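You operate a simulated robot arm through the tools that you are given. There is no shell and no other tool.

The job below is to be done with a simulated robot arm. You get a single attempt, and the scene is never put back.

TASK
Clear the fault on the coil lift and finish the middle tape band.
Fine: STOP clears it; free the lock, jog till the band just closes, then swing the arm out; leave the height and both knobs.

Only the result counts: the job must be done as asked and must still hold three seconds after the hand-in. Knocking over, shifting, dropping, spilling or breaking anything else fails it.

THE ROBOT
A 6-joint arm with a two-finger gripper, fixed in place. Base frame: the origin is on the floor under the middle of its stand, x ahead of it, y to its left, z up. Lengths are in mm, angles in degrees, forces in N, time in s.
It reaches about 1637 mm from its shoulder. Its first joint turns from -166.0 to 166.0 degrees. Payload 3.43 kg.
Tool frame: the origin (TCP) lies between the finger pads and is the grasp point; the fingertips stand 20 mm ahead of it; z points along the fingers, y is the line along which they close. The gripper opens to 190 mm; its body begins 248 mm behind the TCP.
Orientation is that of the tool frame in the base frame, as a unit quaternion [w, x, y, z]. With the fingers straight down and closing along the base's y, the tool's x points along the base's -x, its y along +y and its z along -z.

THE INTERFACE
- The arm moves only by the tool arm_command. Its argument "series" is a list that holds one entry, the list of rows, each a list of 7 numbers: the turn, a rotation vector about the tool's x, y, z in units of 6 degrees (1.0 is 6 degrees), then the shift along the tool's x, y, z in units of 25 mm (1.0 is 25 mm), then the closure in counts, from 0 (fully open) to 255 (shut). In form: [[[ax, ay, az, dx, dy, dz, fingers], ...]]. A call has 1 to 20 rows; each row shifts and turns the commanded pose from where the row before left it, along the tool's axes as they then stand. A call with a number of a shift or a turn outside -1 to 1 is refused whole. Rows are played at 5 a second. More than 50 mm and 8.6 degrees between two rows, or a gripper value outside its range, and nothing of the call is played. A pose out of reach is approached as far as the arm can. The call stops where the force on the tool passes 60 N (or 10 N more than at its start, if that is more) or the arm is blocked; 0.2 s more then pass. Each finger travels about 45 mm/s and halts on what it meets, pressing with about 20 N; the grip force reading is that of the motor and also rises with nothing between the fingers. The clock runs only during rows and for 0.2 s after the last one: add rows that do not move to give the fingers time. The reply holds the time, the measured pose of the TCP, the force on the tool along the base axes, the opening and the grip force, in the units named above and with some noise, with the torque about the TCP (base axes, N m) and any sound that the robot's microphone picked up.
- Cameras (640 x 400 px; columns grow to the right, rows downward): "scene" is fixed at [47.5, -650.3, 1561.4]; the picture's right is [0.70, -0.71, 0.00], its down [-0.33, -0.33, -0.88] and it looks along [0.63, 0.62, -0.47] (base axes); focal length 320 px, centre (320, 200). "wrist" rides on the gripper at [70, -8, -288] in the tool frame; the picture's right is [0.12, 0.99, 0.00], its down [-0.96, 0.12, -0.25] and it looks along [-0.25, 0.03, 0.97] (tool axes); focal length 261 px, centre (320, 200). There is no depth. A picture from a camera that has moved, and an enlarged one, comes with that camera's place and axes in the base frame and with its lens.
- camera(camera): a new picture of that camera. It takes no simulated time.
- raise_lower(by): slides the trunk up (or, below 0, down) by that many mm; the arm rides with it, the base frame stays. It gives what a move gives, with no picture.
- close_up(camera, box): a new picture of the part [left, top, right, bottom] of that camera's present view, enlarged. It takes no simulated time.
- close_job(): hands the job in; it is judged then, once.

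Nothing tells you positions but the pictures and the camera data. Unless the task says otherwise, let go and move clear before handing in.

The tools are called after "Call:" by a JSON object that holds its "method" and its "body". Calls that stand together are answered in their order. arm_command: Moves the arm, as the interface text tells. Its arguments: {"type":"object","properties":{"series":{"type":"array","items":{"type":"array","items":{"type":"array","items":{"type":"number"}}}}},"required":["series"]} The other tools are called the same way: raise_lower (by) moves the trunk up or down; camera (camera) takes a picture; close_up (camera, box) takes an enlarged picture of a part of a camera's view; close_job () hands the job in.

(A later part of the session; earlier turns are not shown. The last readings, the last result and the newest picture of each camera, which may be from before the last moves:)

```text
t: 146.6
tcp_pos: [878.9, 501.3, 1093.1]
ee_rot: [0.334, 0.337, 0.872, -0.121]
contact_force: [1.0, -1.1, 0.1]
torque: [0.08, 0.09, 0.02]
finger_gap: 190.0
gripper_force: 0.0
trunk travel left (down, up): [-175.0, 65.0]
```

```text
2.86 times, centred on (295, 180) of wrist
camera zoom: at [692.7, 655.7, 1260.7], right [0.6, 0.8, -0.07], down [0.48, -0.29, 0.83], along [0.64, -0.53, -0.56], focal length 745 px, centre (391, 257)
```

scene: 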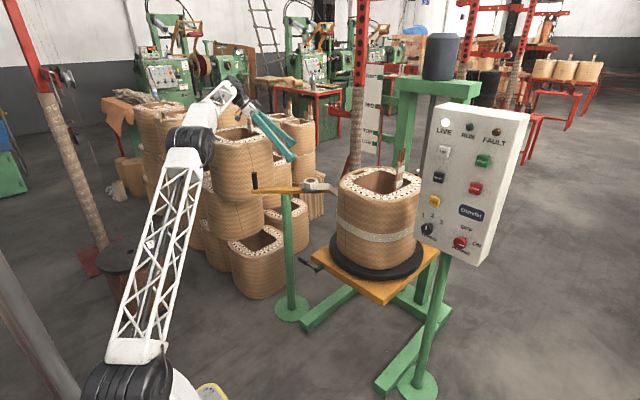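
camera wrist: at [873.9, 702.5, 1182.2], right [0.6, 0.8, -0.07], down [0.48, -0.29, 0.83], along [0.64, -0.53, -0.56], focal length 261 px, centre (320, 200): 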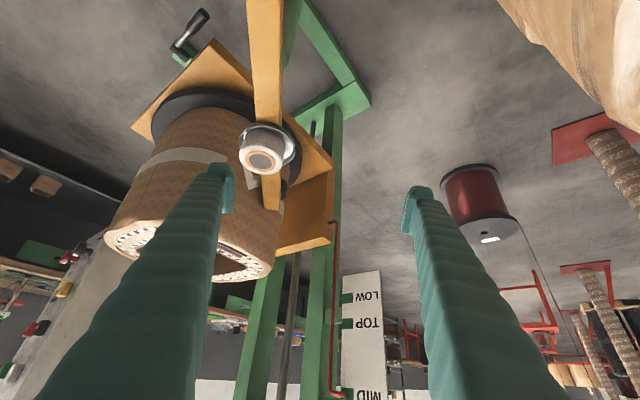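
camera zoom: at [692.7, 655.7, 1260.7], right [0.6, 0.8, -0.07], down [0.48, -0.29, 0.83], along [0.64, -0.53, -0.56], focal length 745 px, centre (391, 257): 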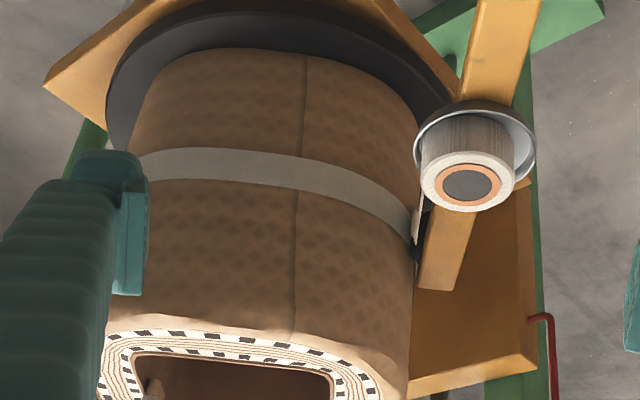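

The band now runs right up to the roller from this side. I'll look from the other side of the beam as well.

Call:
{"method": "arm_command", "body": {"series": [[[0, 0, 0, -0.148, 0.764, 0.64, 0], [0, 0, 0, -0.148, 0.764, 0.64, 0], [0, 0, 0, -0.148, 0.764, 0.64, 0], [0, 0, 0, -0.148, 0.764, 0.64, 0], [0, 0, 0, -0.148, 0.764, 0.64, 0], [0, 0, 0, -0.148, 0.764, 0.64, 0], [0, 0, 0, -0.148, 0.764, 0.64, 0], [0, 0, 0, -0.148, 0.764, 0.64, 0]]]}}

Call:
{"method": "close_up", "body": {"camera": "wrist", "box": [220, 110, 320, 230]}}

Call:
{"method": "close_up", "body": {"camera": "wrist", "box": [235, 150, 295, 220]}}

```text
t: 148.3
tcp_pos: [1061.0, 544.3, 1021.1]
ee_rot: [0.334, 0.336, 0.872, -0.121]
contact_force: [0.1, 0.3, -0.4]
torque: [0.09, 0.0, 0.06]
finger_gap: 189.9
gripper_force: 0.0
trunk travel left (down, up): [-175.0, 65.0]
```

```text
3.33 times, centred on (270, 170) of wrist
camera zoom: at [874.2, 699.2, 1188.0], right [0.6, 0.8, -0.07], down [0.48, -0.29, 0.83], along [0.64, -0.52, -0.56], focal length 869 px, centre (487, 300)
```

zoom: 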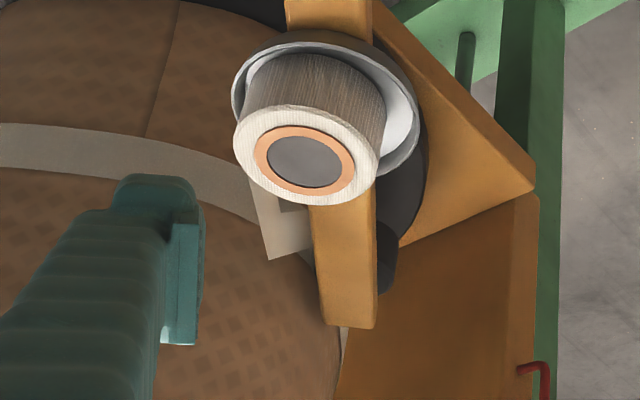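

```text
5.71 times, centred on (265, 185) of wrist
camera zoom: at [874.2, 699.2, 1188.0], right [0.6, 0.8, -0.07], down [0.48, -0.29, 0.83], along [0.64, -0.52, -0.56], focal length 1489 px, centre (634, 286)
```

zoom: 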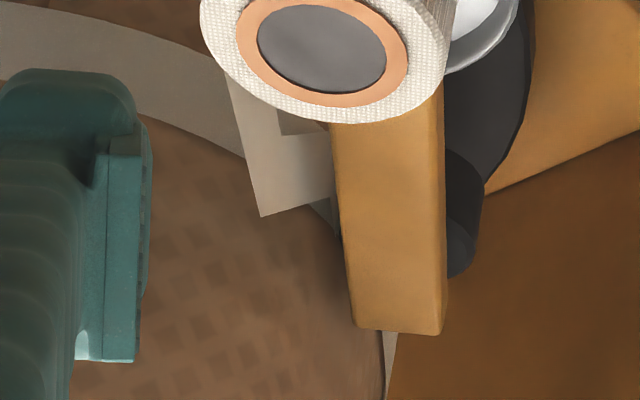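

The laid tape passes under the strip to the roller, and tape shows beyond the beam too; only a short stretch behind the roller is hidden. I'll swing the arm out now, which is the final step anyway, and inspect the joint in the clear. First I'll re-locate the handle.

Call:
{"method": "arm_command", "body": {"series": [[[0, 0, 0, 0.148, -0.764, -0.616, 110], [0, 0, 0, 0.148, -0.764, -0.616, 110], [0, 0, 0, 0.148, -0.764, -0.616, 110], [0, 0, 0, 0.148, -0.764, -0.616, 110], [0, 0, 0, 0.148, -0.764, -0.616, 110], [0, 0, 0, 0.148, -0.764, -0.616, 110], [0, 0, 0, 0.148, -0.764, -0.616, 110], [0, 0, 0, 0.148, -0.764, -0.616, 110], [0, 1, 0, 0, 0, 0, 110], [0, 1, 0, 0, 0, 0, 110], [0, 1, 0, 0, 0, 0, 110], [0, 1, 0, 0, 0, 0, 110], [0, 1, 0, 0, 0, 0, 110], [0, 1, 0, 0, 0, 0, 110], [0, 1, 0, 0, 0, 0, 110]]]}}

Call:
{"method": "camera", "body": {"camera": "wrist"}}

Call:
{"method": "close_up", "body": {"camera": "scene", "box": [220, 110, 420, 260]}}

```text
t: 151.6
tcp_pos: [881.7, 499.6, 1090.1]
ee_rot: [-0.001, 0.357, 0.934, 0.009]
contact_force: [0.6, 0.6, 0.5]
torque: [-0.07, -0.13, -0.01]
finger_gap: 107.9
gripper_force: 0.0
trunk travel left (down, up): [-175.0, 65.0]
```

```text
taken
camera wrist: at [823.9, 535.7, 1377.5], right [0.57, 0.82, 0.01], down [0.79, -0.56, 0.24], along [0.2, -0.13, -0.97], focal length 261 px, centre (320, 200)
```

wrist: 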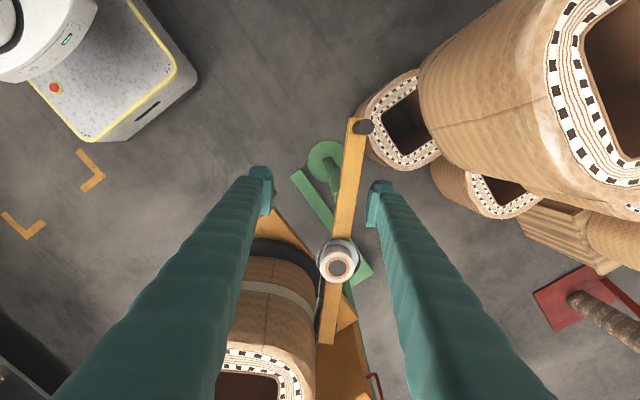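

```text
2.67 times, centred on (320, 185) of scene
camera zoom: at [47.5, -650.3, 1561.4], right [0.7, -0.71, 0.0], down [-0.33, -0.33, -0.88], along [0.63, 0.62, -0.47], focal length 855 px, centre (320, 240)
```

zoom: 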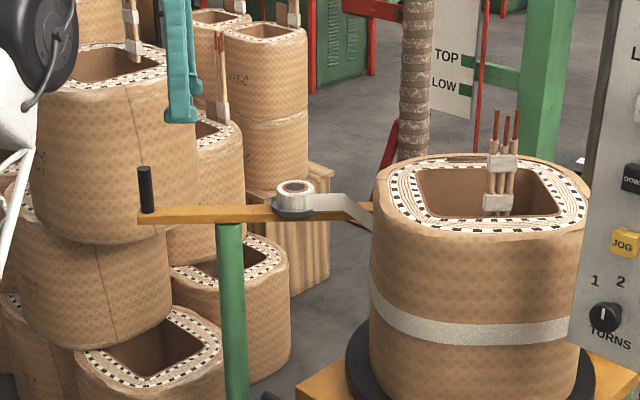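

The beam hasn't moved, and the handle is near (857, 607). I'll go above it with the fingers lined up along its swing direction.

Call:
{"method": "arm_command", "body": {"series": [[[0, 0, 0, 0.9, 0.63, 0, 110], [0, 0, 0, 0.9, 0.63, 0, 110], [0, 0, 0, 0.9, 0.63, 0, 110], [0, 0, 0, 0.9, 0.63, 0, 110], [0, 0, 0, 0, 0, 0.9, 110], [0, 0, 0, 0, 0, 0.9, 110], [0, 0, 0, 0, 0, 0.9, 110], [0, 0, 0, 0, 0, 0.9, 110], [0, 0, 0, 0, 0, 0.9, 110]]]}}

Call:
{"method": "camera", "body": {"camera": "wrist"}}

```text
t: 153.6
tcp_pos: [856.8, 608.5, 979.2]
ee_rot: [-0.001, 0.357, 0.934, 0.008]
contact_force: [0.0, -0.3, -0.8]
torque: [0.0, -0.05, -0.03]
finger_gap: 108.1
gripper_force: 0.1
trunk travel left (down, up): [-175.0, 65.0]
```

```text
taken
camera wrist: at [799.3, 644.4, 1266.0], right [0.57, 0.82, 0.01], down [0.79, -0.56, 0.24], along [0.21, -0.13, -0.97], focal length 261 px, centre (320, 200)
```

wrist: 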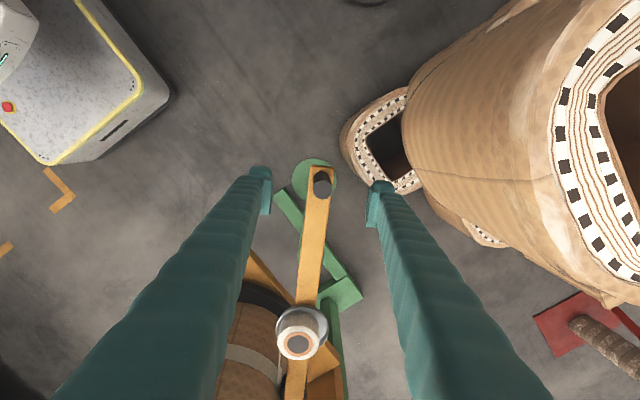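

The handle is centred. I'll lower and close to the loose cage again.

Call:
{"method": "arm_command", "body": {"series": [[[0, 0, 0, 0.1, 0.1, 0.9, 110], [0, 0, 0, 0.1, 0.05, 0.9, 110], [0, 0, 0, 0, 0, 0.9, 110], [0, 0, 0, 0, 0, 0.14, 160], [0, 0, 0, 0, 0, 0, 209], [0, 0, 0, 0, 0, 0, 209], [0, 0, 0, 0, 0, 0, 209], [0, 0, 0, 0, 0, 0, 209], [0, 0, 0, 0, 0, 0, 209]]]}}

Call:
{"method": "close_up", "body": {"camera": "wrist", "box": [240, 120, 400, 240]}}

```text
t: 155.6
tcp_pos: [856.6, 613.3, 907.6]
ee_rot: [-0.002, 0.358, 0.934, 0.007]
contact_force: [-0.2, -0.5, -0.4]
torque: [0.02, 0.0, 0.01]
finger_gap: 34.3
gripper_force: 0.0
trunk travel left (down, up): [-175.0, 65.0]
```

```text
3.33 times, centred on (320, 180) of wrist
camera zoom: at [798.8, 651.4, 1195.1], right [0.57, 0.82, 0.01], down [0.79, -0.56, 0.24], along [0.21, -0.13, -0.97], focal length 869 px, centre (320, 267)
```

zoom: 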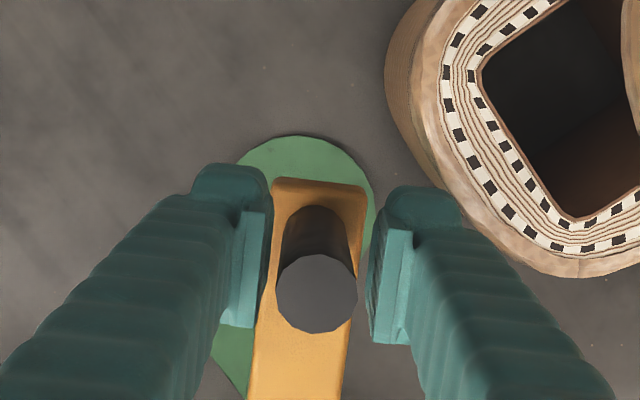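

The handle is caged. I'm swinging the arm out (handle back toward its starting place) in 6° steps.

Call:
{"method": "arm_command", "body": {"series": [[[0, 0, -1, -0.035, -0.669, 0, 209], [0, 0, -1, -0.035, -0.669, 0, 209], [0, 0, -1, -0.035, -0.669, 0, 209], [0, 0, -1, -0.035, -0.669, 0, 209], [0, 0, -1, -0.035, -0.669, 0, 209], [0, 0, 0, 0, 0, 0, 209]]]}}

Call:
{"method": "camera", "body": {"camera": "wrist"}}

Call:
{"method": "close_up", "body": {"camera": "scene", "box": [220, 110, 420, 260]}}

```text
t: 156.9
tcp_pos: [820.0, 540.0, 907.5]
ee_rot: [0.001, 0.104, 0.995, 0.007]
contact_force: [-0.3, -2.8, 1.3]
torque: [-0.07, -0.03, 0.03]
finger_gap: 35.8
gripper_force: 1.2
trunk travel left (down, up): [-175.0, 65.0]
```

```text
taken
camera wrist: at [748.7, 542.3, 1193.5], right [0.09, 1.0, 0.01], down [0.96, -0.09, 0.25], along [0.25, -0.01, -0.97], focal length 261 px, centre (320, 200)
```

wrist: 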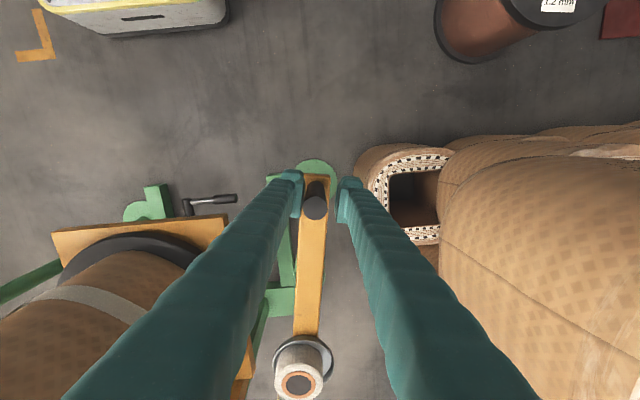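

```text
2.67 times, centred on (320, 185) of scene
camera zoom: at [47.5, -650.3, 1561.4], right [0.7, -0.71, 0.0], down [-0.33, -0.33, -0.88], along [0.63, 0.62, -0.47], focal length 855 px, centre (320, 240)
```

zoom: 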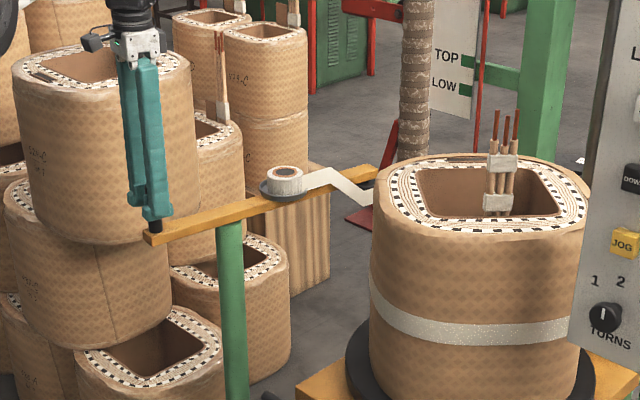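

It's swinging out cleanly with about 12° to go to its starting direction.

Call:
{"method": "arm_command", "body": {"series": [[[0, 0, -1, -0.035, -0.669, 0, 209], [0, 0, -1, -0.035, -0.669, 0, 209], [0, 0, -0.3, 0, -0.2, 0, 209], [0, 0, 0, 0, 0, 0, 209]]]}}

Call:
{"method": "camera", "body": {"camera": "wrist"}}

Call:
{"method": "close_up", "body": {"camera": "scene", "box": [220, 110, 420, 260]}}

```text
t: 157.9
tcp_pos: [815.7, 504.2, 905.6]
ee_rot: [0.002, -0.017, 1.0, 0.007]
contact_force: [2.6, 6.6, 1.2]
torque: [0.11, -0.02, -0.05]
finger_gap: 38.1
gripper_force: 3.4
trunk travel left (down, up): [-175.0, 65.0]
```

```text
taken
camera wrist: at [745.5, 488.9, 1192.7], right [-0.15, 0.99, 0.01], down [0.96, 0.14, 0.25], along [0.25, 0.05, -0.97], focal length 261 px, centre (320, 200)
```

wrist: 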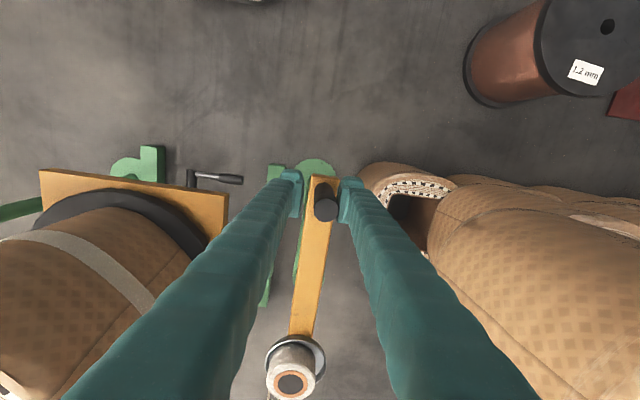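

```text
2.67 times, centred on (320, 185) of scene
camera zoom: at [47.5, -650.3, 1561.4], right [0.7, -0.71, 0.0], down [-0.33, -0.33, -0.88], along [0.63, 0.62, -0.47], focal length 855 px, centre (320, 240)
```

zoom: 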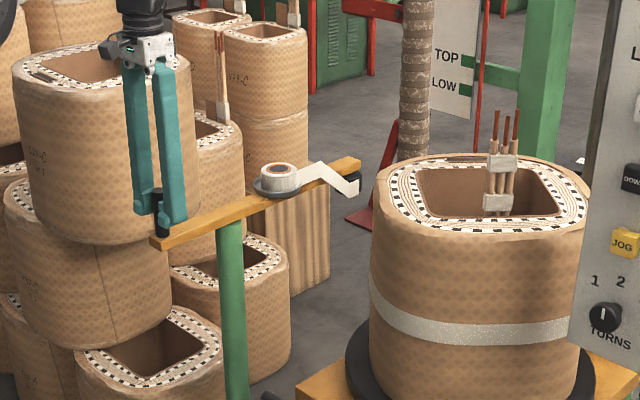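

The handle now resists at 6–7 N, so the arm is back at its outer stop. I'll ease off, open, lift clear and inspect the band on that side.

Call:
{"method": "arm_command", "body": {"series": [[[0, 0, 0, 0, 0.2, 0, 209], [0, 0, 0, 0, 0, 0, 110], [0, 0, 0, 0, 0, 0, 110], [0, 0, 0, 0, 0, 0, 110], [0, 0, 0, 0, 0, 0, 110], [0, 0, 0, 0, 0, 0, 110], [0, 0, 0, 0, 0, -1, 110], [0, 0, 0, 0, 0, -1, 110], [0, 0, 0, 0, 0, -1, 110], [0, 0, 0, 0, 0, -1, 110], [0, 0, 0, 0, 0, -1, 110], [0, 0, 0, 0, 0, -1, 110], [0, 0, 0, 0, 0, -1, 110]]]}}

Call:
{"method": "arm_command", "body": {"series": [[[0, 0, 1, 0, 0, 0, 60], [0, 0, 1, 0, 0, 0, 0], [0, 0, 1, 0, 0, 0, 0], [0, 0, 1, 0, 0, 0, 0], [0, 0, 1, 0, 0, 0, 0], [0, 0, 1, 0, 0, 0, 0], [0, 0, 1, 0, 0, 0, 0], [0, -1, 0, 0, 0, 0, 0], [0, -1, 0, 0, 0, 0, 0], [0, -1, 0, 0, 0, 0, 0], [0, -1, 0, 0, 0, 0, 0], [0, -1, 0, 0, 0, 0, 0], [0, -1, 0, 0, 0, 0, 0], [0, -1, 0, 0, 0, 0, 0]]]}}

Call:
{"method": "camera", "body": {"camera": "wrist"}}

Call:
{"method": "camera", "body": {"camera": "scene"}}

```text
t: 160.8
tcp_pos: [815.9, 506.4, 1080.9]
ee_rot: [0.001, -0.017, 1.0, 0.007]
contact_force: [0.8, -0.1, -0.1]
torque: [-0.01, -0.02, 0.01]
finger_gap: 107.9
gripper_force: 0.0
trunk travel left (down, up): [-175.0, 65.0]
```

```text
t: 163.8
tcp_pos: [815.2, 504.9, 1080.8]
ee_rot: [0.336, 0.322, 0.877, -0.115]
contact_force: [0.7, -1.3, 0.6]
torque: [0.07, 0.1, 0.03]
finger_gap: 190.0
gripper_force: 0.1
trunk travel left (down, up): [-175.0, 65.0]
```

```text
taken
camera wrist: at [623.4, 654.0, 1248.8], right [0.57, 0.82, -0.07], down [0.49, -0.28, 0.83], along [0.66, -0.5, -0.56], focal length 261 px, centre (320, 200)
```

wrist: 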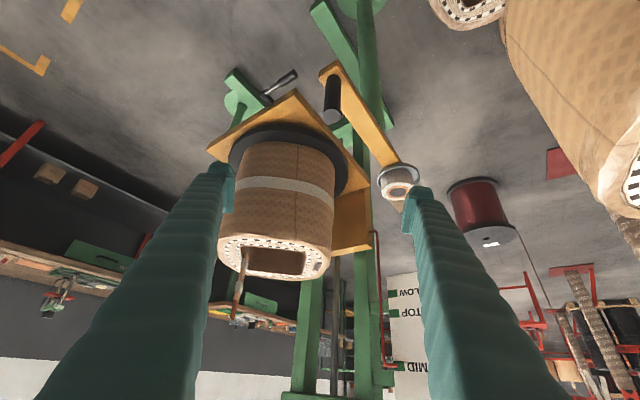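

```text
taken
```

scene: 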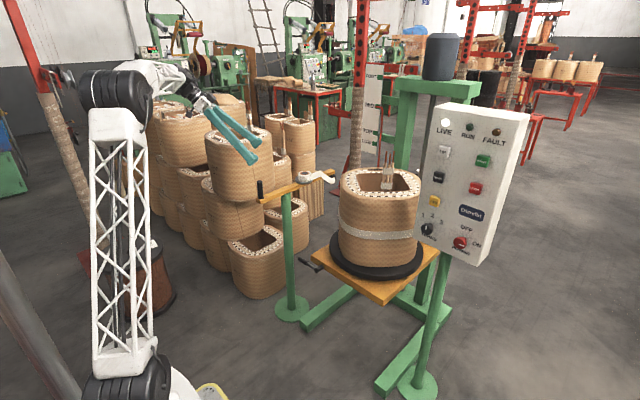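

The arm is parked out. From here the band runs across the visible side, so I'll shift the camera to see the stretch around the joint.

Call:
{"method": "arm_command", "body": {"series": [[[0, 0, 0, -0.31, 0.75, 0.628, 0], [0, 0, 0, -0.31, 0.75, 0.628, 0], [0, 0, 0, -0.31, 0.75, 0.628, 0], [0, 0, 0, -0.31, 0.75, 0.628, 0], [0, 0, 0, -0.31, 0.75, 0.628, 0], [0, 0, 0, -0.31, 0.75, 0.628, 0], [0, 0, 0, -0.31, 0.75, 0.628, 0], [0, 0, 0, -0.31, 0.75, 0.628, 0], [0, 0, 0, -0.31, 0.75, 0.628, 0], [0, 0, 0, -0.31, 0.75, 0.628, 0]]]}}

Call:
{"method": "camera", "body": {"camera": "wrist"}}

Call:
{"method": "close_up", "body": {"camera": "wrist", "box": [190, 90, 320, 240]}}

```text
t: 165.9
tcp_pos: [1060.0, 544.6, 1019.8]
ee_rot: [0.336, 0.323, 0.877, -0.115]
contact_force: [0.3, -0.2, 0.1]
torque: [0.08, -0.01, 0.08]
finger_gap: 189.9
gripper_force: 0.0
trunk travel left (down, up): [-175.0, 65.0]
```

```text
taken
camera wrist: at [869.2, 693.7, 1186.7], right [0.57, 0.82, -0.07], down [0.49, -0.28, 0.83], along [0.66, -0.5, -0.56], focal length 261 px, centre (320, 200)
```

wrist: 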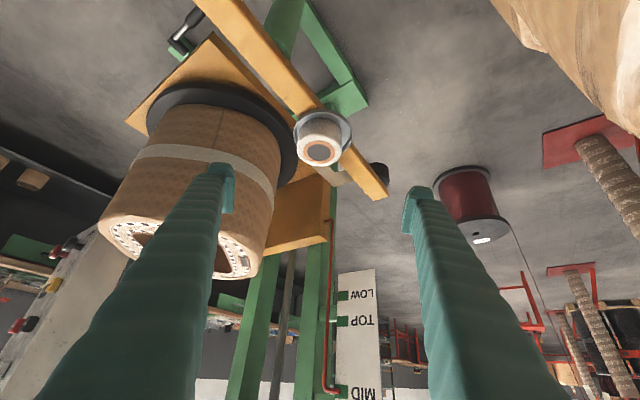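

```text
2.67 times, centred on (255, 165) of wrist
camera zoom: at [869.2, 693.7, 1186.7], right [0.57, 0.82, -0.07], down [0.49, -0.28, 0.83], along [0.66, -0.5, -0.56], focal length 695 px, centre (493, 293)
```

zoom: 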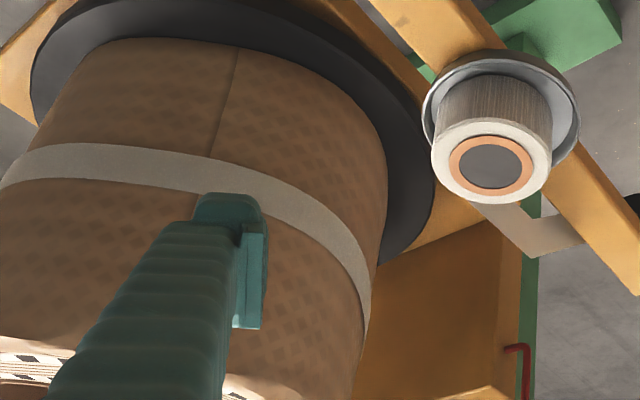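

The band looks continuous across this whole side with the arm clear. I'll zoom in on the joint region.

Call:
{"method": "close_up", "body": {"camera": "wrist", "box": [230, 150, 290, 220]}}

Call:
{"method": "close_up", "body": {"camera": "wrist", "box": [180, 130, 250, 190]}}

Call:
{"method": "close_up", "body": {"camera": "scene", "box": [330, 160, 450, 280]}}

```text
5.71 times, centred on (260, 185) of wrist
camera zoom: at [869.2, 693.7, 1186.7], right [0.57, 0.82, -0.07], down [0.49, -0.28, 0.83], along [0.66, -0.5, -0.56], focal length 1489 px, centre (663, 286)
```

zoom: 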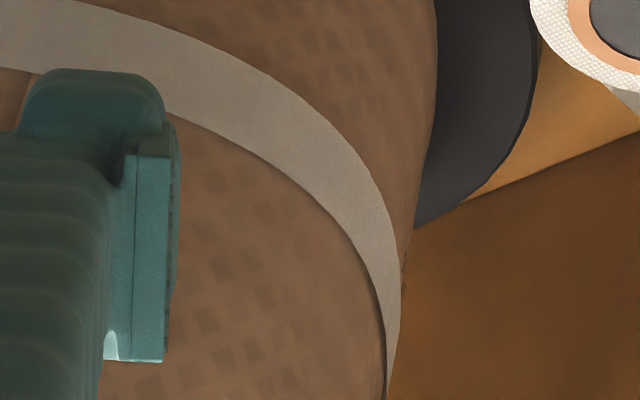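

```text
6.67 times, centred on (215, 160) of wrist
camera zoom: at [869.2, 693.7, 1186.7], right [0.57, 0.82, -0.07], down [0.49, -0.28, 0.83], along [0.66, -0.5, -0.56], focal length 1738 px, centre (1020, 467)
```

zoom: 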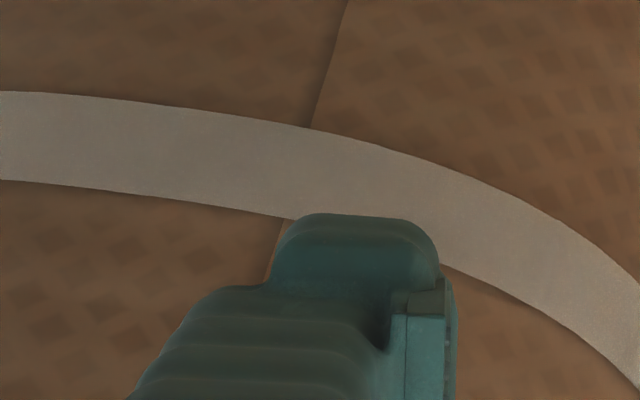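

```text
3.33 times, centred on (390, 220) of scene
camera zoom: at [47.5, -650.3, 1561.4], right [0.7, -0.71, 0.0], down [-0.33, -0.33, -0.88], along [0.63, 0.62, -0.47], focal length 1068 px, centre (87, 133)
```

zoom: 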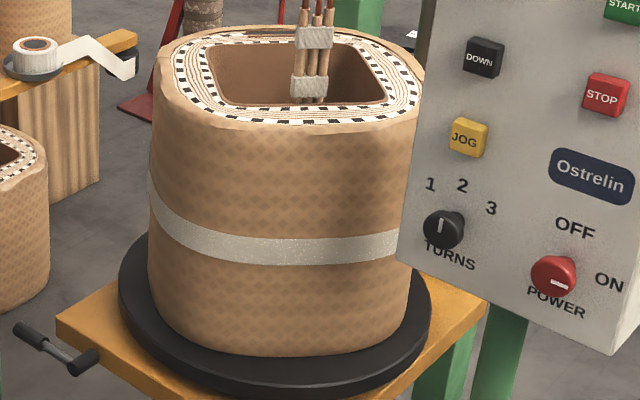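

The band shows no break anywhere on this side, and the joint at about 80° is covered. The only part not yet seen is the lower-right back of the coil behind the panel. I'll check it from low on the panel's right side, looking under the panel. First I'll back out along the same path.

Call:
{"method": "arm_command", "body": {"series": [[[0, 0, 0, 0.31, -0.75, -0.628, 255], [0, 0, 0, 0.31, -0.75, -0.628, 255], [0, 0, 0, 0.31, -0.75, -0.628, 255], [0, 0, 0, 0.31, -0.75, -0.628, 255], [0, 0, 0, 0.31, -0.75, -0.628, 255], [0, 0, 0, 0.31, -0.75, -0.628, 255], [0, 0, 0, 0.31, -0.75, -0.628, 255], [0, 0, 0, 0.31, -0.75, -0.628, 255], [0, 0, 0, 0.31, -0.75, -0.628, 255], [0, 0, 0, 0.31, -0.75, -0.628, 255], [0, 1, 0, 0, 0, 0, 255], [0, 1, 0, 0, 0, 0, 255], [0, 1, 0, 0, 0, 0, 255], [0, 1, 0, 0, 0, 0, 255], [0, 1, 0, 0, 0, 0, 255], [0, 1, 0, 0, 0, 0, 255], [0, 1, 0, 0, 0, 0, 255]]]}}

Call:
{"method": "arm_command", "body": {"series": [[[0, 0, -1, 0, 0, -0.3, 255], [0, 0, -1, 0, 0, -0.3, 255], [0, 0, -1, 0, 0, -0.3, 255], [0, 0, -1, 0, 0, -0.3, 255], [0, 0, -1, 0, 0, 0, 255], [0, 0, -1, 0, 0, 0, 255], [0, 0, -0.7, 0, 0, 0, 255]]]}}

Call:
{"method": "camera", "body": {"camera": "scene"}}

```text
t: 169.6
tcp_pos: [813.9, 505.7, 1080.8]
ee_rot: [-0.002, 0.343, 0.939, 0.008]
contact_force: [-0.7, -1.2, 0.1]
torque: [-0.09, -0.14, 0.02]
finger_gap: 0.1
gripper_force: 20.4
trunk travel left (down, up): [-175.0, 65.0]
```

```text
t: 171.2
tcp_pos: [815.1, 504.9, 1112.8]
ee_rot: [0.002, -0.002, 1.0, 0.007]
contact_force: [0.7, -0.1, 0.6]
torque: [0.03, 0.01, 0.01]
finger_gap: 0.0
gripper_force: 19.3
trunk travel left (down, up): [-175.0, 65.0]
```

```text
taken
```

scene: 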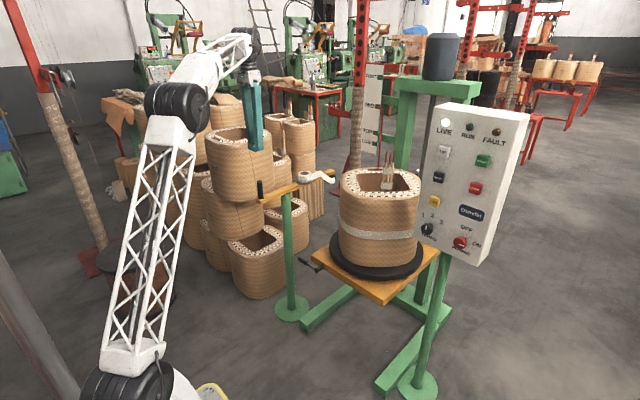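

The arm is parked and the scene is undisturbed. I'm crossing to the right of the panel, well in front of everything.

Call:
{"method": "arm_command", "body": {"series": [[[0, 0, 0, -0.015, -0.99, 0, 255], [0, 0, 0, -0.015, -0.99, 0, 255], [0, 0, 0, -0.015, -0.99, 0, 255], [0, 0, 0, -0.015, -0.99, 0, 255], [0, 0, 0, -0.015, -0.99, 0, 255], [0, 0, 0, -0.015, -0.99, 0, 255], [0, 0, 0, -0.015, -0.99, 0, 255], [0, 0, 0, -0.015, -0.99, 0, 255], [0, 0, 0, -0.015, -0.99, 0, 255], [0, 0, 0, -0.015, -0.99, 0, 255], [0, 0, 0, -0.015, -0.99, 0, 255], [0, 0, 0, -0.015, -0.99, 0, 255], [0, 0, 0, -0.015, -0.99, 0, 255], [0, 0, 0, -0.015, -0.99, 0, 255], [0, 0, 0, -0.015, -0.99, 0, 255], [0, 0, 0, -0.015, -0.99, 0, 255], [0, 0, 0, -0.015, -0.99, 0, 255], [0, 0, 0, -0.015, -0.99, 0, 255], [0, 0, 0, -0.015, -0.99, 0, 255], [0, 0, 0, -0.015, -0.99, 0, 255]]]}}

Call:
{"method": "arm_command", "body": {"series": [[[0, 0, 0, -0.015, -0.99, 0, 255], [0, 0, 0, -0.015, -0.99, 0, 255], [0, 0, 0, -0.015, -0.99, 0, 255], [0, 0, 0, -0.015, -0.99, 0, 255], [0, 0, 0, -0.015, -0.99, 0, 255], [0, 0, 0, -0.015, -0.99, 0, 255], [0, 0, 0, -0.015, -0.99, 0, 255], [0, 0, 0, -0.015, -0.99, 0, 255], [0, 0, 0, -0.015, -0.99, 0, 255], [0, 0, 0, -0.015, -0.99, 0, 255], [0, 0, 0, -0.015, -0.99, 0, 255], [0, 0, 0, -0.015, -0.99, 0, 255], [0, 0, 0, -0.015, -0.99, 0, 255], [0, 0, 0, -0.015, -0.99, 0, 255], [0, 0, 0, -0.015, -0.99, 0, 255], [0, 0, 0, -0.015, -0.99, 0, 255], [0, 0, 0, -0.015, -0.99, 0, 255], [0, 0, 0, -0.015, -0.99, 0, 255], [0, 0, 0, -0.015, -0.99, 0, 255], [0, 0, 0, -0.015, -0.99, 0, 255]]]}}

Call:
{"method": "arm_command", "body": {"series": [[[0, -1, 0, 0, -0.9, 0, 255], [0, -1, 0, 0, -0.9, 0, 255], [0, -1, 0, 0, 0, 0, 255], [0, -1, 0, 0, 0, 0, 255], [0, -1, 0, 0, 0, 0, 255], [0, -1, 0, 0, 0, 0, 255], [0, -1, 0, 0, 0, 0, 255], [0, -1, 0, 0, 0, 0, 255], [0, -1, 0, 0, 0, 0, 255], [0, -1, 0, 0, 0, 0, 255], [0, -1, 0, 0, 0, 0, 255], [0, -1, 0, 0, 0, 0, 255], [0, -1, 0, 0, 0, 0, 255], [0, -1, 0, 0, 0, 0, 255], [0, -1, 0, 0, 0, 0, 255]]]}}

Call:
{"method": "camera", "body": {"camera": "wrist"}}

Call:
{"method": "camera", "body": {"camera": "scene"}}

```text
t: 175.3
tcp_pos: [823.7, 7.5, 1104.3]
ee_rot: [0.002, -0.001, 1.0, 0.007]
contact_force: [0.2, 1.7, 0.9]
torque: [-0.09, -0.01, -0.01]
finger_gap: 0.0
gripper_force: 19.9
trunk travel left (down, up): [-175.0, 65.0]
```

```text
t: 179.6
tcp_pos: [831.1, -488.7, 1098.2]
ee_rot: [0.002, -0.001, 1.0, 0.007]
contact_force: [1.1, -0.4, 0.8]
torque: [-0.12, -0.03, 0.01]
finger_gap: 0.0
gripper_force: 20.4
trunk travel left (down, up): [-175.0, 65.0]
```

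```text
t: 182.8
tcp_pos: [831.7, -531.8, 1098.5]
ee_rot: [0.709, 0.004, 0.705, 0.005]
contact_force: [0.0, 0.1, 0.9]
torque: [0.0, 0.17, -0.12]
finger_gap: 0.0
gripper_force: 19.9
trunk travel left (down, up): [-175.0, 65.0]
```

```text
taken
camera wrist: at [545.8, -540.0, 1024.9], right [0.0, 0.99, -0.11], down [-0.25, 0.1, 0.96], along [0.97, 0.03, 0.25], focal length 261 px, centre (320, 200)
```

wrist: 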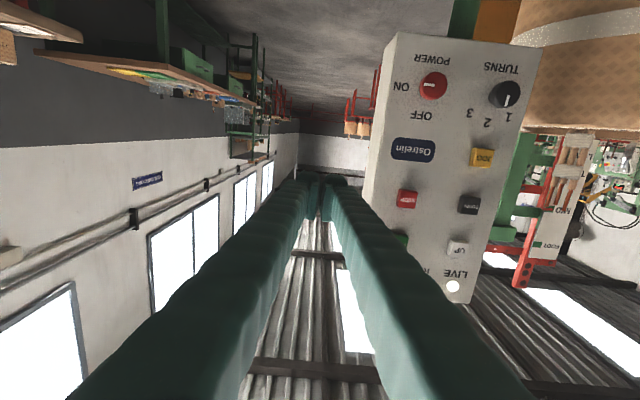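

```text
taken
```

scene: 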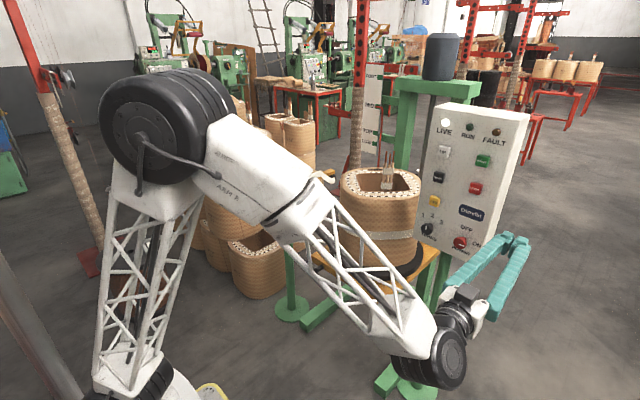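

The space to the panel's right is clear. I'll lower to about z 800 to look under the panel.

Call:
{"method": "arm_command", "body": {"series": [[[0, 0, 0, 0.99, 0, 0.2, 255], [0, 0, 0, 0.99, 0, 0.2, 255], [0, 0, 0, 0.99, 0, 0.2, 255], [0, 0, 0, 0.99, 0, 0.2, 255], [0, 0, 0, 0.99, 0, 0.2, 255], [0, 0, 0, 0.99, 0, 0.2, 255], [0, 0, 0, 0.99, 0, 0.2, 255], [0, 0, 0, 0.99, 0, 0.2, 255], [0, 0, 0, 0.99, 0, 0.2, 255], [0, 0, 0, 0.99, 0, 0.2, 255], [0, 0, 0, 0.99, 0, 0.2, 255], [0, 0, 0, 0.99, 0, 0.2, 255]]]}}

Call:
{"method": "camera", "body": {"camera": "wrist"}}

Call:
{"method": "camera", "body": {"camera": "scene"}}

```text
t: 185.3
tcp_pos: [892.1, -528.0, 801.3]
ee_rot: [0.708, 0.004, 0.706, 0.005]
contact_force: [0.0, 0.2, 0.3]
torque: [0.05, 0.1, -0.01]
finger_gap: 0.0
gripper_force: 19.6
trunk travel left (down, up): [-175.0, 65.0]
```

```text
taken
camera wrist: at [606.9, -535.4, 727.8], right [0.0, 0.99, -0.1], down [-0.25, 0.1, 0.96], along [0.97, 0.03, 0.25], focal length 261 px, centre (320, 200)
```

wrist: 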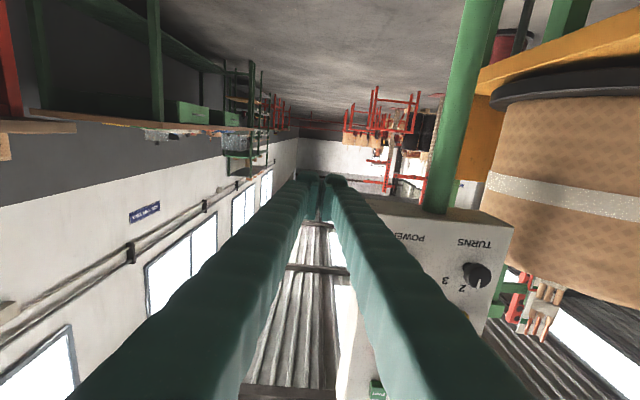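

```text
taken
```

scene: 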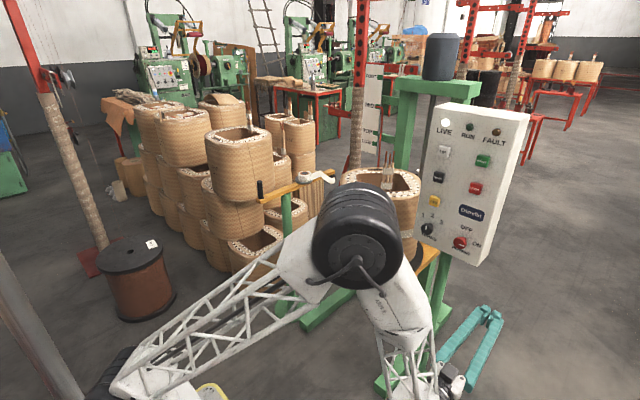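

The band runs unbroken to this silhouette too. I'll advance along the panel's right side, keeping clear, to see further around the back.

Call:
{"method": "arm_command", "body": {"series": [[[0, 0, 0, 0, -0.9, 0, 255], [0, 0, 0, 0, -0.9, 0.5, 255], [0, 0, 0, 0, 0, 0.95, 255], [0, 0, 0, 0, 0, 0.95, 255], [0, 0, 0, 0, 0, 0.95, 255], [0, 0, 0, 0, 0, 0.95, 255], [0, 0, 0, 0, 0, 0.95, 255], [0, 0, 0, 0, 0, 0.95, 255], [0, 0, 0, 0, 0, 0.95, 255], [0, 0, 0, 0, 0, 0.95, 255], [0, 0, 0, 0, 0, 0.95, 255], [0, 0, 0, 0, 0, 0.95, 255]]]}}

Call:
{"method": "camera", "body": {"camera": "wrist"}}

Call:
{"method": "camera", "body": {"camera": "scene"}}

```text
t: 187.9
tcp_pos: [1144.9, -572.7, 799.7]
ee_rot: [0.708, 0.005, 0.706, 0.005]
contact_force: [-0.2, 0.2, -0.3]
torque: [0.02, 0.05, 0.07]
finger_gap: 0.0
gripper_force: 19.8
trunk travel left (down, up): [-175.0, 65.0]
```

```text
taken
camera wrist: at [857.9, -579.7, 727.1], right [0.0, 0.99, -0.1], down [-0.25, 0.1, 0.96], along [0.97, 0.03, 0.25], focal length 261 px, centre (320, 200)
```

wrist: 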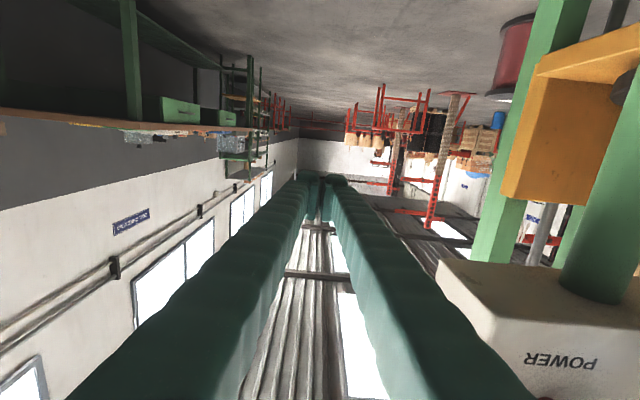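

```text
taken
```

scene: 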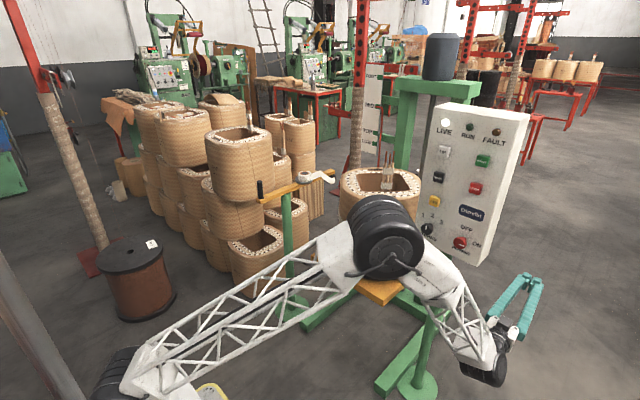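

The coil is now just outside the view to the right. I'll yaw the tool about 30° toward it, turning about the fingertips in free space.

Call:
{"method": "arm_command", "body": {"series": [[[-1, 0, 0, 0, 0, 0, 255], [-1, 0, 0, 0, 0, 0, 255], [-1, 0, 0, 0, 0, 0, 255], [-1, 0, 0, 0, 0, 0, 255], [-1, 0, 0, 0, 0, 0, 255]]]}}

Call:
{"method": "camera", "body": {"camera": "wrist"}}

Call:
{"method": "camera", "body": {"camera": "scene"}}

```text
t: 189.2
tcp_pos: [1143.6, -573.3, 800.3]
ee_rot: [0.685, -0.179, 0.681, 0.188]
contact_force: [1.1, 0.9, 0.7]
torque: [-0.11, 0.18, -0.08]
finger_gap: 0.0
gripper_force: 19.7
trunk travel left (down, up): [-175.0, 65.0]
```

```text
taken
camera wrist: at [900.5, -723.2, 725.8], right [-0.5, 0.86, -0.11], down [-0.28, -0.04, 0.96], along [0.82, 0.51, 0.26], focal length 261 px, centre (320, 200)
```

wrist: 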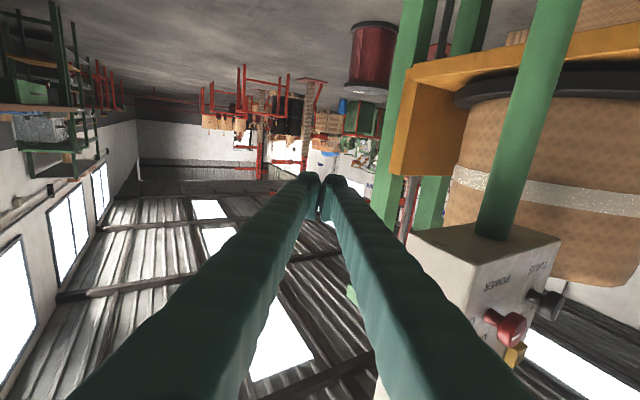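

```text
taken
```

scene: 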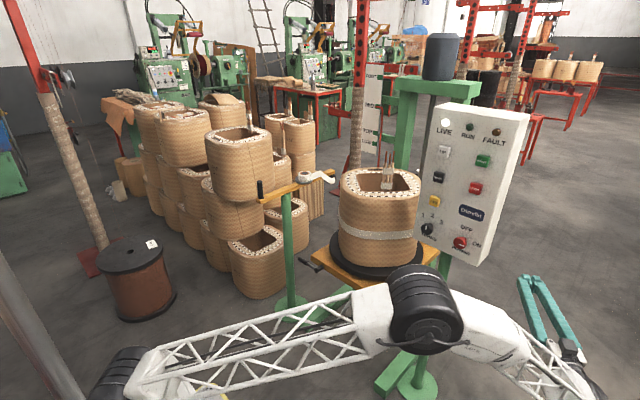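

Now I can see the coil's back-right side under the panel. I'll zoom in on the band there.

Call:
{"method": "close_up", "body": {"camera": "wrist", "box": [420, 80, 640, 290]}}

Call:
{"method": "close_up", "body": {"camera": "wrist", "box": [430, 140, 560, 230]}}

```text
1.90 times, centred on (530, 185) of wrist
camera zoom: at [900.5, -723.2, 725.8], right [-0.5, 0.86, -0.11], down [-0.28, -0.04, 0.96], along [0.82, 0.51, 0.26], focal length 496 px, centre (-80, 229)
```

zoom: 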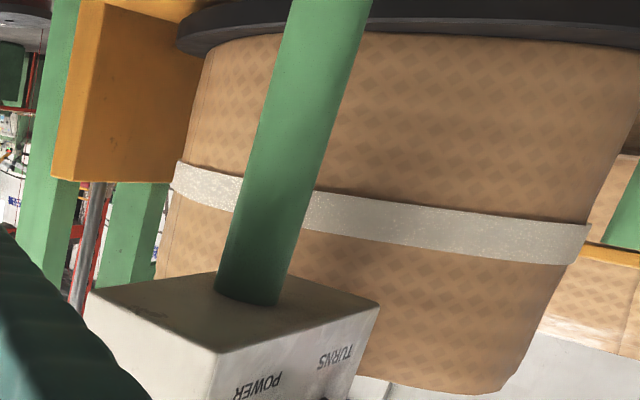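

```text
4.44 times, centred on (495, 185) of wrist
camera zoom: at [900.5, -723.2, 725.8], right [-0.5, 0.86, -0.11], down [-0.28, -0.04, 0.96], along [0.82, 0.51, 0.26], focal length 1158 px, centre (-458, 267)
```

zoom: 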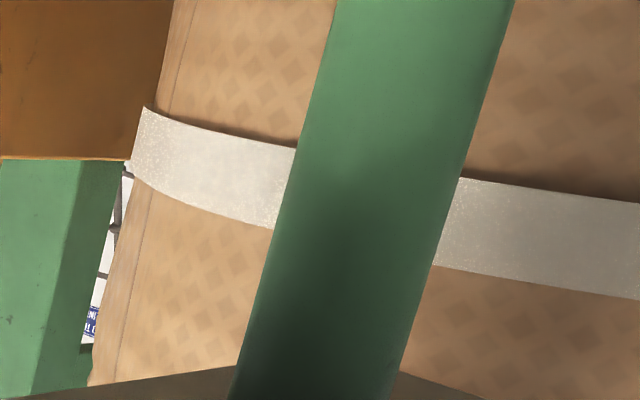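

The band is unbroken on this side right to the silhouette (the post hides a stretch I'd already seen clear from the front). I'll zoom right in on that far edge.

Call:
{"method": "close_up", "body": {"camera": "wrist", "box": [445, 150, 505, 200]}}

Call:
{"method": "close_up", "body": {"camera": "scene", "box": [410, 90, 540, 270]}}

```text
8.00 times, centred on (475, 175) of wrist
camera zoom: at [900.5, -723.2, 725.8], right [-0.5, 0.86, -0.11], down [-0.28, -0.04, 0.96], along [0.82, 0.51, 0.26], focal length 2085 px, centre (-920, 400)
```

zoom: 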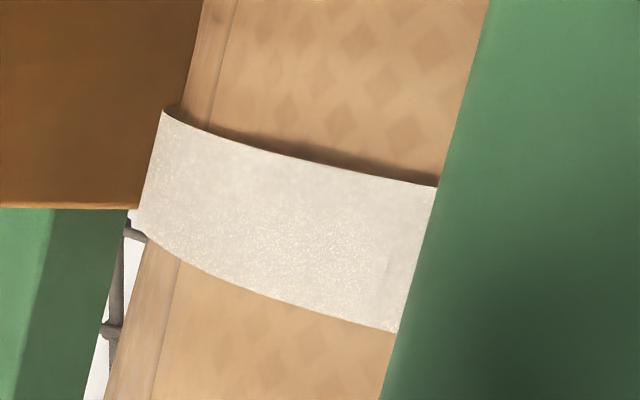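

```text
2.22 times, centred on (475, 180) of scene
camera zoom: at [47.5, -650.3, 1561.4], right [0.7, -0.71, 0.0], down [-0.33, -0.33, -0.88], along [0.63, 0.62, -0.47], focal length 712 px, centre (-24, 244)
```

zoom: 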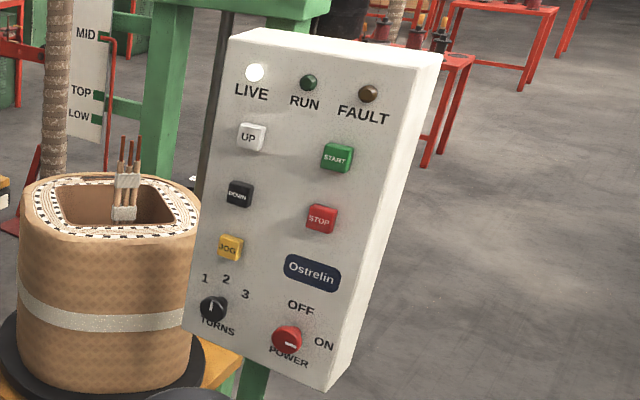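

The band is unbroken here too and runs over the coil's second seam, so it is continuous all round. My angle estimates put the overlap at only about 0–2°, which is marginal. I'll swing the arm in once more, give one minimal JOG tap of about 4° so the ends definitely meet, and swing out again. First I'll back out the way I came.

Call:
{"method": "arm_command", "body": {"series": [[[1, 0, 0, 0, 0, 0, 255], [1, 0, 0, 0, 0, 0, 255], [1, 0, 0, 0, 0, 0, 255], [1, 0, 0, 0, 0, 0, 255], [1, 0, 0, 0, 0, 0, 255], [0, 0, 0, 0, 0, -0.95, 255], [0, 0, 0, 0, 0, -0.95, 255], [0, 0, 0, 0, 0, -0.95, 255], [0, 0, 0, 0, 0, -0.95, 255], [0, 0, 0, 0, 0, -0.95, 255], [0, 0, 0, 0, 0, -0.95, 255], [0, 0, 0, 0, 0, -0.95, 255], [0, 0, 0, 0, 0, -0.95, 255], [0, 0, 0, 0, 0, -0.95, 255], [0, 0, 0, 0, 0, -0.95, 255]]]}}

Call:
{"method": "arm_command", "body": {"series": [[[0, 0, 0, -0.99, 0, -0.2, 255], [0, 0, 0, -0.99, 0, -0.2, 255], [0, 0, 0, -0.99, 0, -0.2, 255], [0, 0, 0, -0.99, 0, -0.2, 255], [0, 0, 0, -0.99, 0, -0.2, 255], [0, 0, 0, -0.99, 0, -0.2, 255], [0, 0, 0, -0.99, 0, -0.2, 255], [0, 0, 0, -0.99, 0, -0.2, 255], [0, 0, 0, -0.99, 0, -0.2, 255], [0, 0, 0, -0.99, 0, -0.2, 255], [0, 0, 0, -0.99, 0, -0.2, 255], [0, 0, 0, -0.99, 0, -0.2, 255]]]}}

Call:
{"method": "arm_command", "body": {"series": [[[0, 1, 0, 0, 0, 0, 255], [0, 1, 0, 0, 0, 0, 255], [0, 1, 0, 0, 0, 0, 255], [0, 1, 0, 0, 0, 0, 255], [0, 1, 0, 0, 0, 0, 255], [0, 1, 0, 0, 0, 0, 255], [0, 1, 0, 0, 0, 0, 255], [0, 1, 0, 0, 0, 0, 255], [0, 1, 0, 0, 0, 0, 255], [0, 1, 0, 0, 0, 0, 255], [0, 1, 0, 0, 0, 0, 255], [0, 1, 0, 0, 0, 0, 255], [0, 1, 0, 0, 0, 0, 255], [0, 1, 0, 0, 0, 0, 255], [0, 1, 0, 0, 0, 0, 255]]]}}

Call:
{"method": "camera", "body": {"camera": "scene"}}

```text
t: 192.3
tcp_pos: [907.3, -574.1, 796.5]
ee_rot: [0.708, 0.004, 0.706, 0.005]
contact_force: [-0.2, 0.4, -0.7]
torque: [0.02, -0.02, -0.05]
finger_gap: 0.1
gripper_force: 19.7
trunk travel left (down, up): [-175.0, 65.0]
```

```text
t: 194.9
tcp_pos: [845.6, -577.7, 1094.6]
ee_rot: [0.708, 0.005, 0.706, 0.006]
contact_force: [1.1, -0.5, -0.3]
torque: [0.01, -0.11, 0.09]
finger_gap: 0.0
gripper_force: 19.7
trunk travel left (down, up): [-175.0, 65.0]
```

```text
t: 198.2
tcp_pos: [844.4, -579.3, 1096.7]
ee_rot: [0.003, 0.0, 1.0, 0.007]
contact_force: [-1.1, 0.3, 1.0]
torque: [-0.04, -0.32, -0.02]
finger_gap: 0.0
gripper_force: 19.6
trunk travel left (down, up): [-175.0, 65.0]
```

```text
taken
```

scene: 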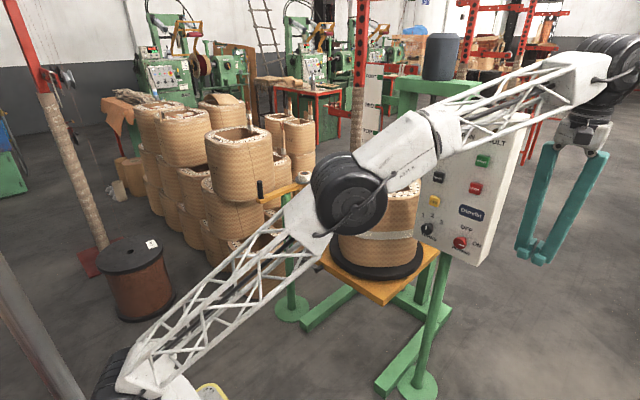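

Clear of the panel. I'm travelling back to the tape-arm handle.

Call:
{"method": "arm_command", "body": {"series": [[[0, 0, 0, 0.025, 0.988, 0, 255], [0, 0, 0, 0.025, 0.988, 0, 255], [0, 0, 0, 0.025, 0.988, 0, 255], [0, 0, 0, 0.025, 0.988, 0, 255], [0, 0, 0, 0.025, 0.988, 0, 255], [0, 0, 0, 0.025, 0.988, 0, 255], [0, 0, 0, 0.025, 0.988, 0, 255], [0, 0, 0, 0.025, 0.988, 0, 255], [0, 0, 0, 0.025, 0.988, 0, 255], [0, 0, 0, 0.025, 0.988, 0, 255], [0, 0, 0, 0.025, 0.988, 0, 255], [0, 0, 0, 0.025, 0.988, 0, 255], [0, 0, 0, 0.025, 0.988, 0, 255], [0, 0, 0, 0.025, 0.988, 0, 255], [0, 0, 0, 0.025, 0.988, 0, 255]]]}}

Call:
{"method": "arm_command", "body": {"series": [[[0, 0, 0, 0.025, 0.988, 0, 255], [0, 0, 0, 0.025, 0.988, 0, 255], [0, 0, 0, 0.025, 0.988, 0, 255], [0, 0, 0, 0.025, 0.988, 0, 255], [0, 0, 0, 0.025, 0.988, 0, 255], [0, 0, 0, 0.025, 0.988, 0, 255], [0, 0, 0, 0.025, 0.988, 0, 255], [0, 0, 0, 0.025, 0.988, 0, 255], [0, 0, 0, 0.025, 0.988, 0, 255], [0, 0, 0, 0.025, 0.988, 0, 255], [0, 0, 0, 0.025, 0.988, 0, 255], [0, 0, 0, 0.025, 0.988, 0, 255], [0, 0, 0, 0.025, 0.988, 0, 255], [0, 0, 0, 0.025, 0.988, 0, 255], [0, 0, 0, 0.025, 0.988, 0, 255]]]}}

Call:
{"method": "arm_command", "body": {"series": [[[0, 0, 0, 0.025, 0.988, 0, 110], [0, 0, 0, 0.025, 0.988, 0, 110], [0, 0, 0, 0.025, 0.988, 0, 110], [0, 0, 0, 0.025, 0.988, 0, 110], [0, 0, 0, 0.025, 0.988, 0, 110], [0, 0, 0, 0.025, 0.988, 0, 110], [0, 0, 0, 0.025, 0.988, 0, 110], [0, 0, 0, 0.025, 0.988, 0, 110], [0, 0, 0, 0.025, 0.988, 0, 110], [0, 0, 0, 0.025, 0.988, 0, 110], [0, 0, 0, 0.025, 0.988, 0, 110], [0, 0, 0, 0.025, 0.988, 0, 110], [0, 0, 0, 0.025, 0.988, 0, 110], [0, 0, 0, 0.025, 0.988, 0, 110]]]}}

Call:
{"method": "camera", "body": {"camera": "wrist"}}

```text
t: 201.3
tcp_pos: [835.3, -207.6, 1101.9]
ee_rot: [0.001, -0.001, 1.0, 0.008]
contact_force: [0.5, 0.1, 0.0]
torque: [0.11, 0.01, 0.0]
finger_gap: 0.0
gripper_force: 20.0
trunk travel left (down, up): [-175.0, 65.0]
```

```text
t: 204.6
tcp_pos: [825.1, 162.7, 1106.9]
ee_rot: [0.001, 0.0, 1.0, 0.008]
contact_force: [0.0, -0.2, -0.4]
torque: [0.13, 0.03, 0.0]
finger_gap: 0.4
gripper_force: 20.0
trunk travel left (down, up): [-175.0, 65.0]
```

```text
t: 207.6
tcp_pos: [816.5, 508.4, 1110.6]
ee_rot: [0.002, -0.001, 1.0, 0.007]
contact_force: [0.1, 0.5, 0.4]
torque: [0.06, 0.04, -0.04]
finger_gap: 108.0
gripper_force: 0.0
trunk travel left (down, up): [-175.0, 65.0]
```

```text
taken
camera wrist: at [747.1, 496.3, 1397.7], right [-0.12, 0.99, 0.01], down [0.96, 0.11, 0.25], along [0.25, 0.04, -0.97], focal length 261 px, centre (320, 200)
```

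wrist: 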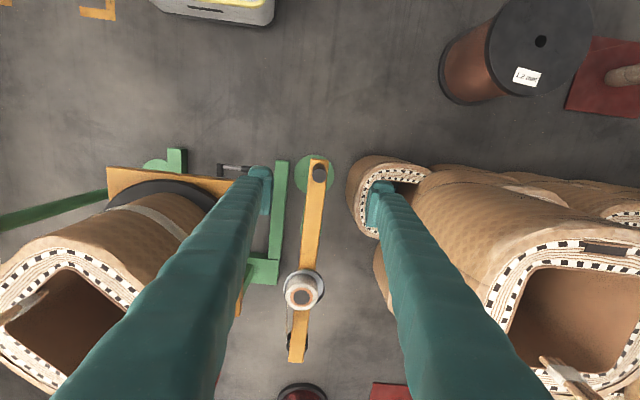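

The handle is directly below, centred between the fingers. I'll lower and cage it.

Call:
{"method": "arm_command", "body": {"series": [[[0, 0, 0, 0, 0, 1, 110], [0, 0, 0, 0, 0, 1, 110], [0, 0, 0, 0, 0, 1, 110], [0, 0, 0, 0, 0, 1, 110], [0, 0, 0, 0, 0, 1, 110], [0, 0, 0, 0, 0, 1, 110], [0, 0, 0, 0, 0, 1, 110], [0, 0, 0, 0, 0, 1, 110], [0, 0, 0, 0, 0, 0.1, 160], [0, 0, 0, 0, 0, 0, 209], [0, 0, 0, 0, 0, 0, 209], [0, 0, 0, 0, 0, 0, 209], [0, 0, 0, 0, 0, 0, 209], [0, 0, 0, 0, 0, 0, 209]]]}}

Call:
{"method": "close_up", "body": {"camera": "wrist", "box": [240, 120, 400, 240]}}

```text
t: 210.6
tcp_pos: [817.5, 512.5, 910.0]
ee_rot: [0.002, -0.001, 1.0, 0.008]
contact_force: [0.4, 0.1, 0.2]
torque: [0.0, 0.02, -0.05]
finger_gap: 34.1
gripper_force: 0.0
trunk travel left (down, up): [-175.0, 65.0]
```

```text
3.33 times, centred on (320, 180) of wrist
camera zoom: at [747.6, 500.4, 1195.6], right [-0.12, 0.99, 0.01], down [0.96, 0.11, 0.25], along [0.25, 0.04, -0.97], focal length 869 px, centre (320, 267)
```

zoom: 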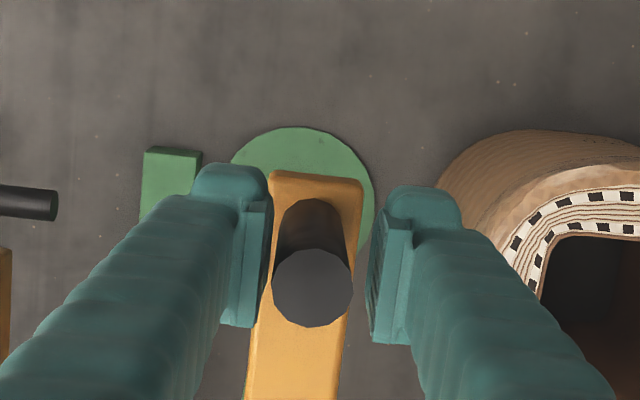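

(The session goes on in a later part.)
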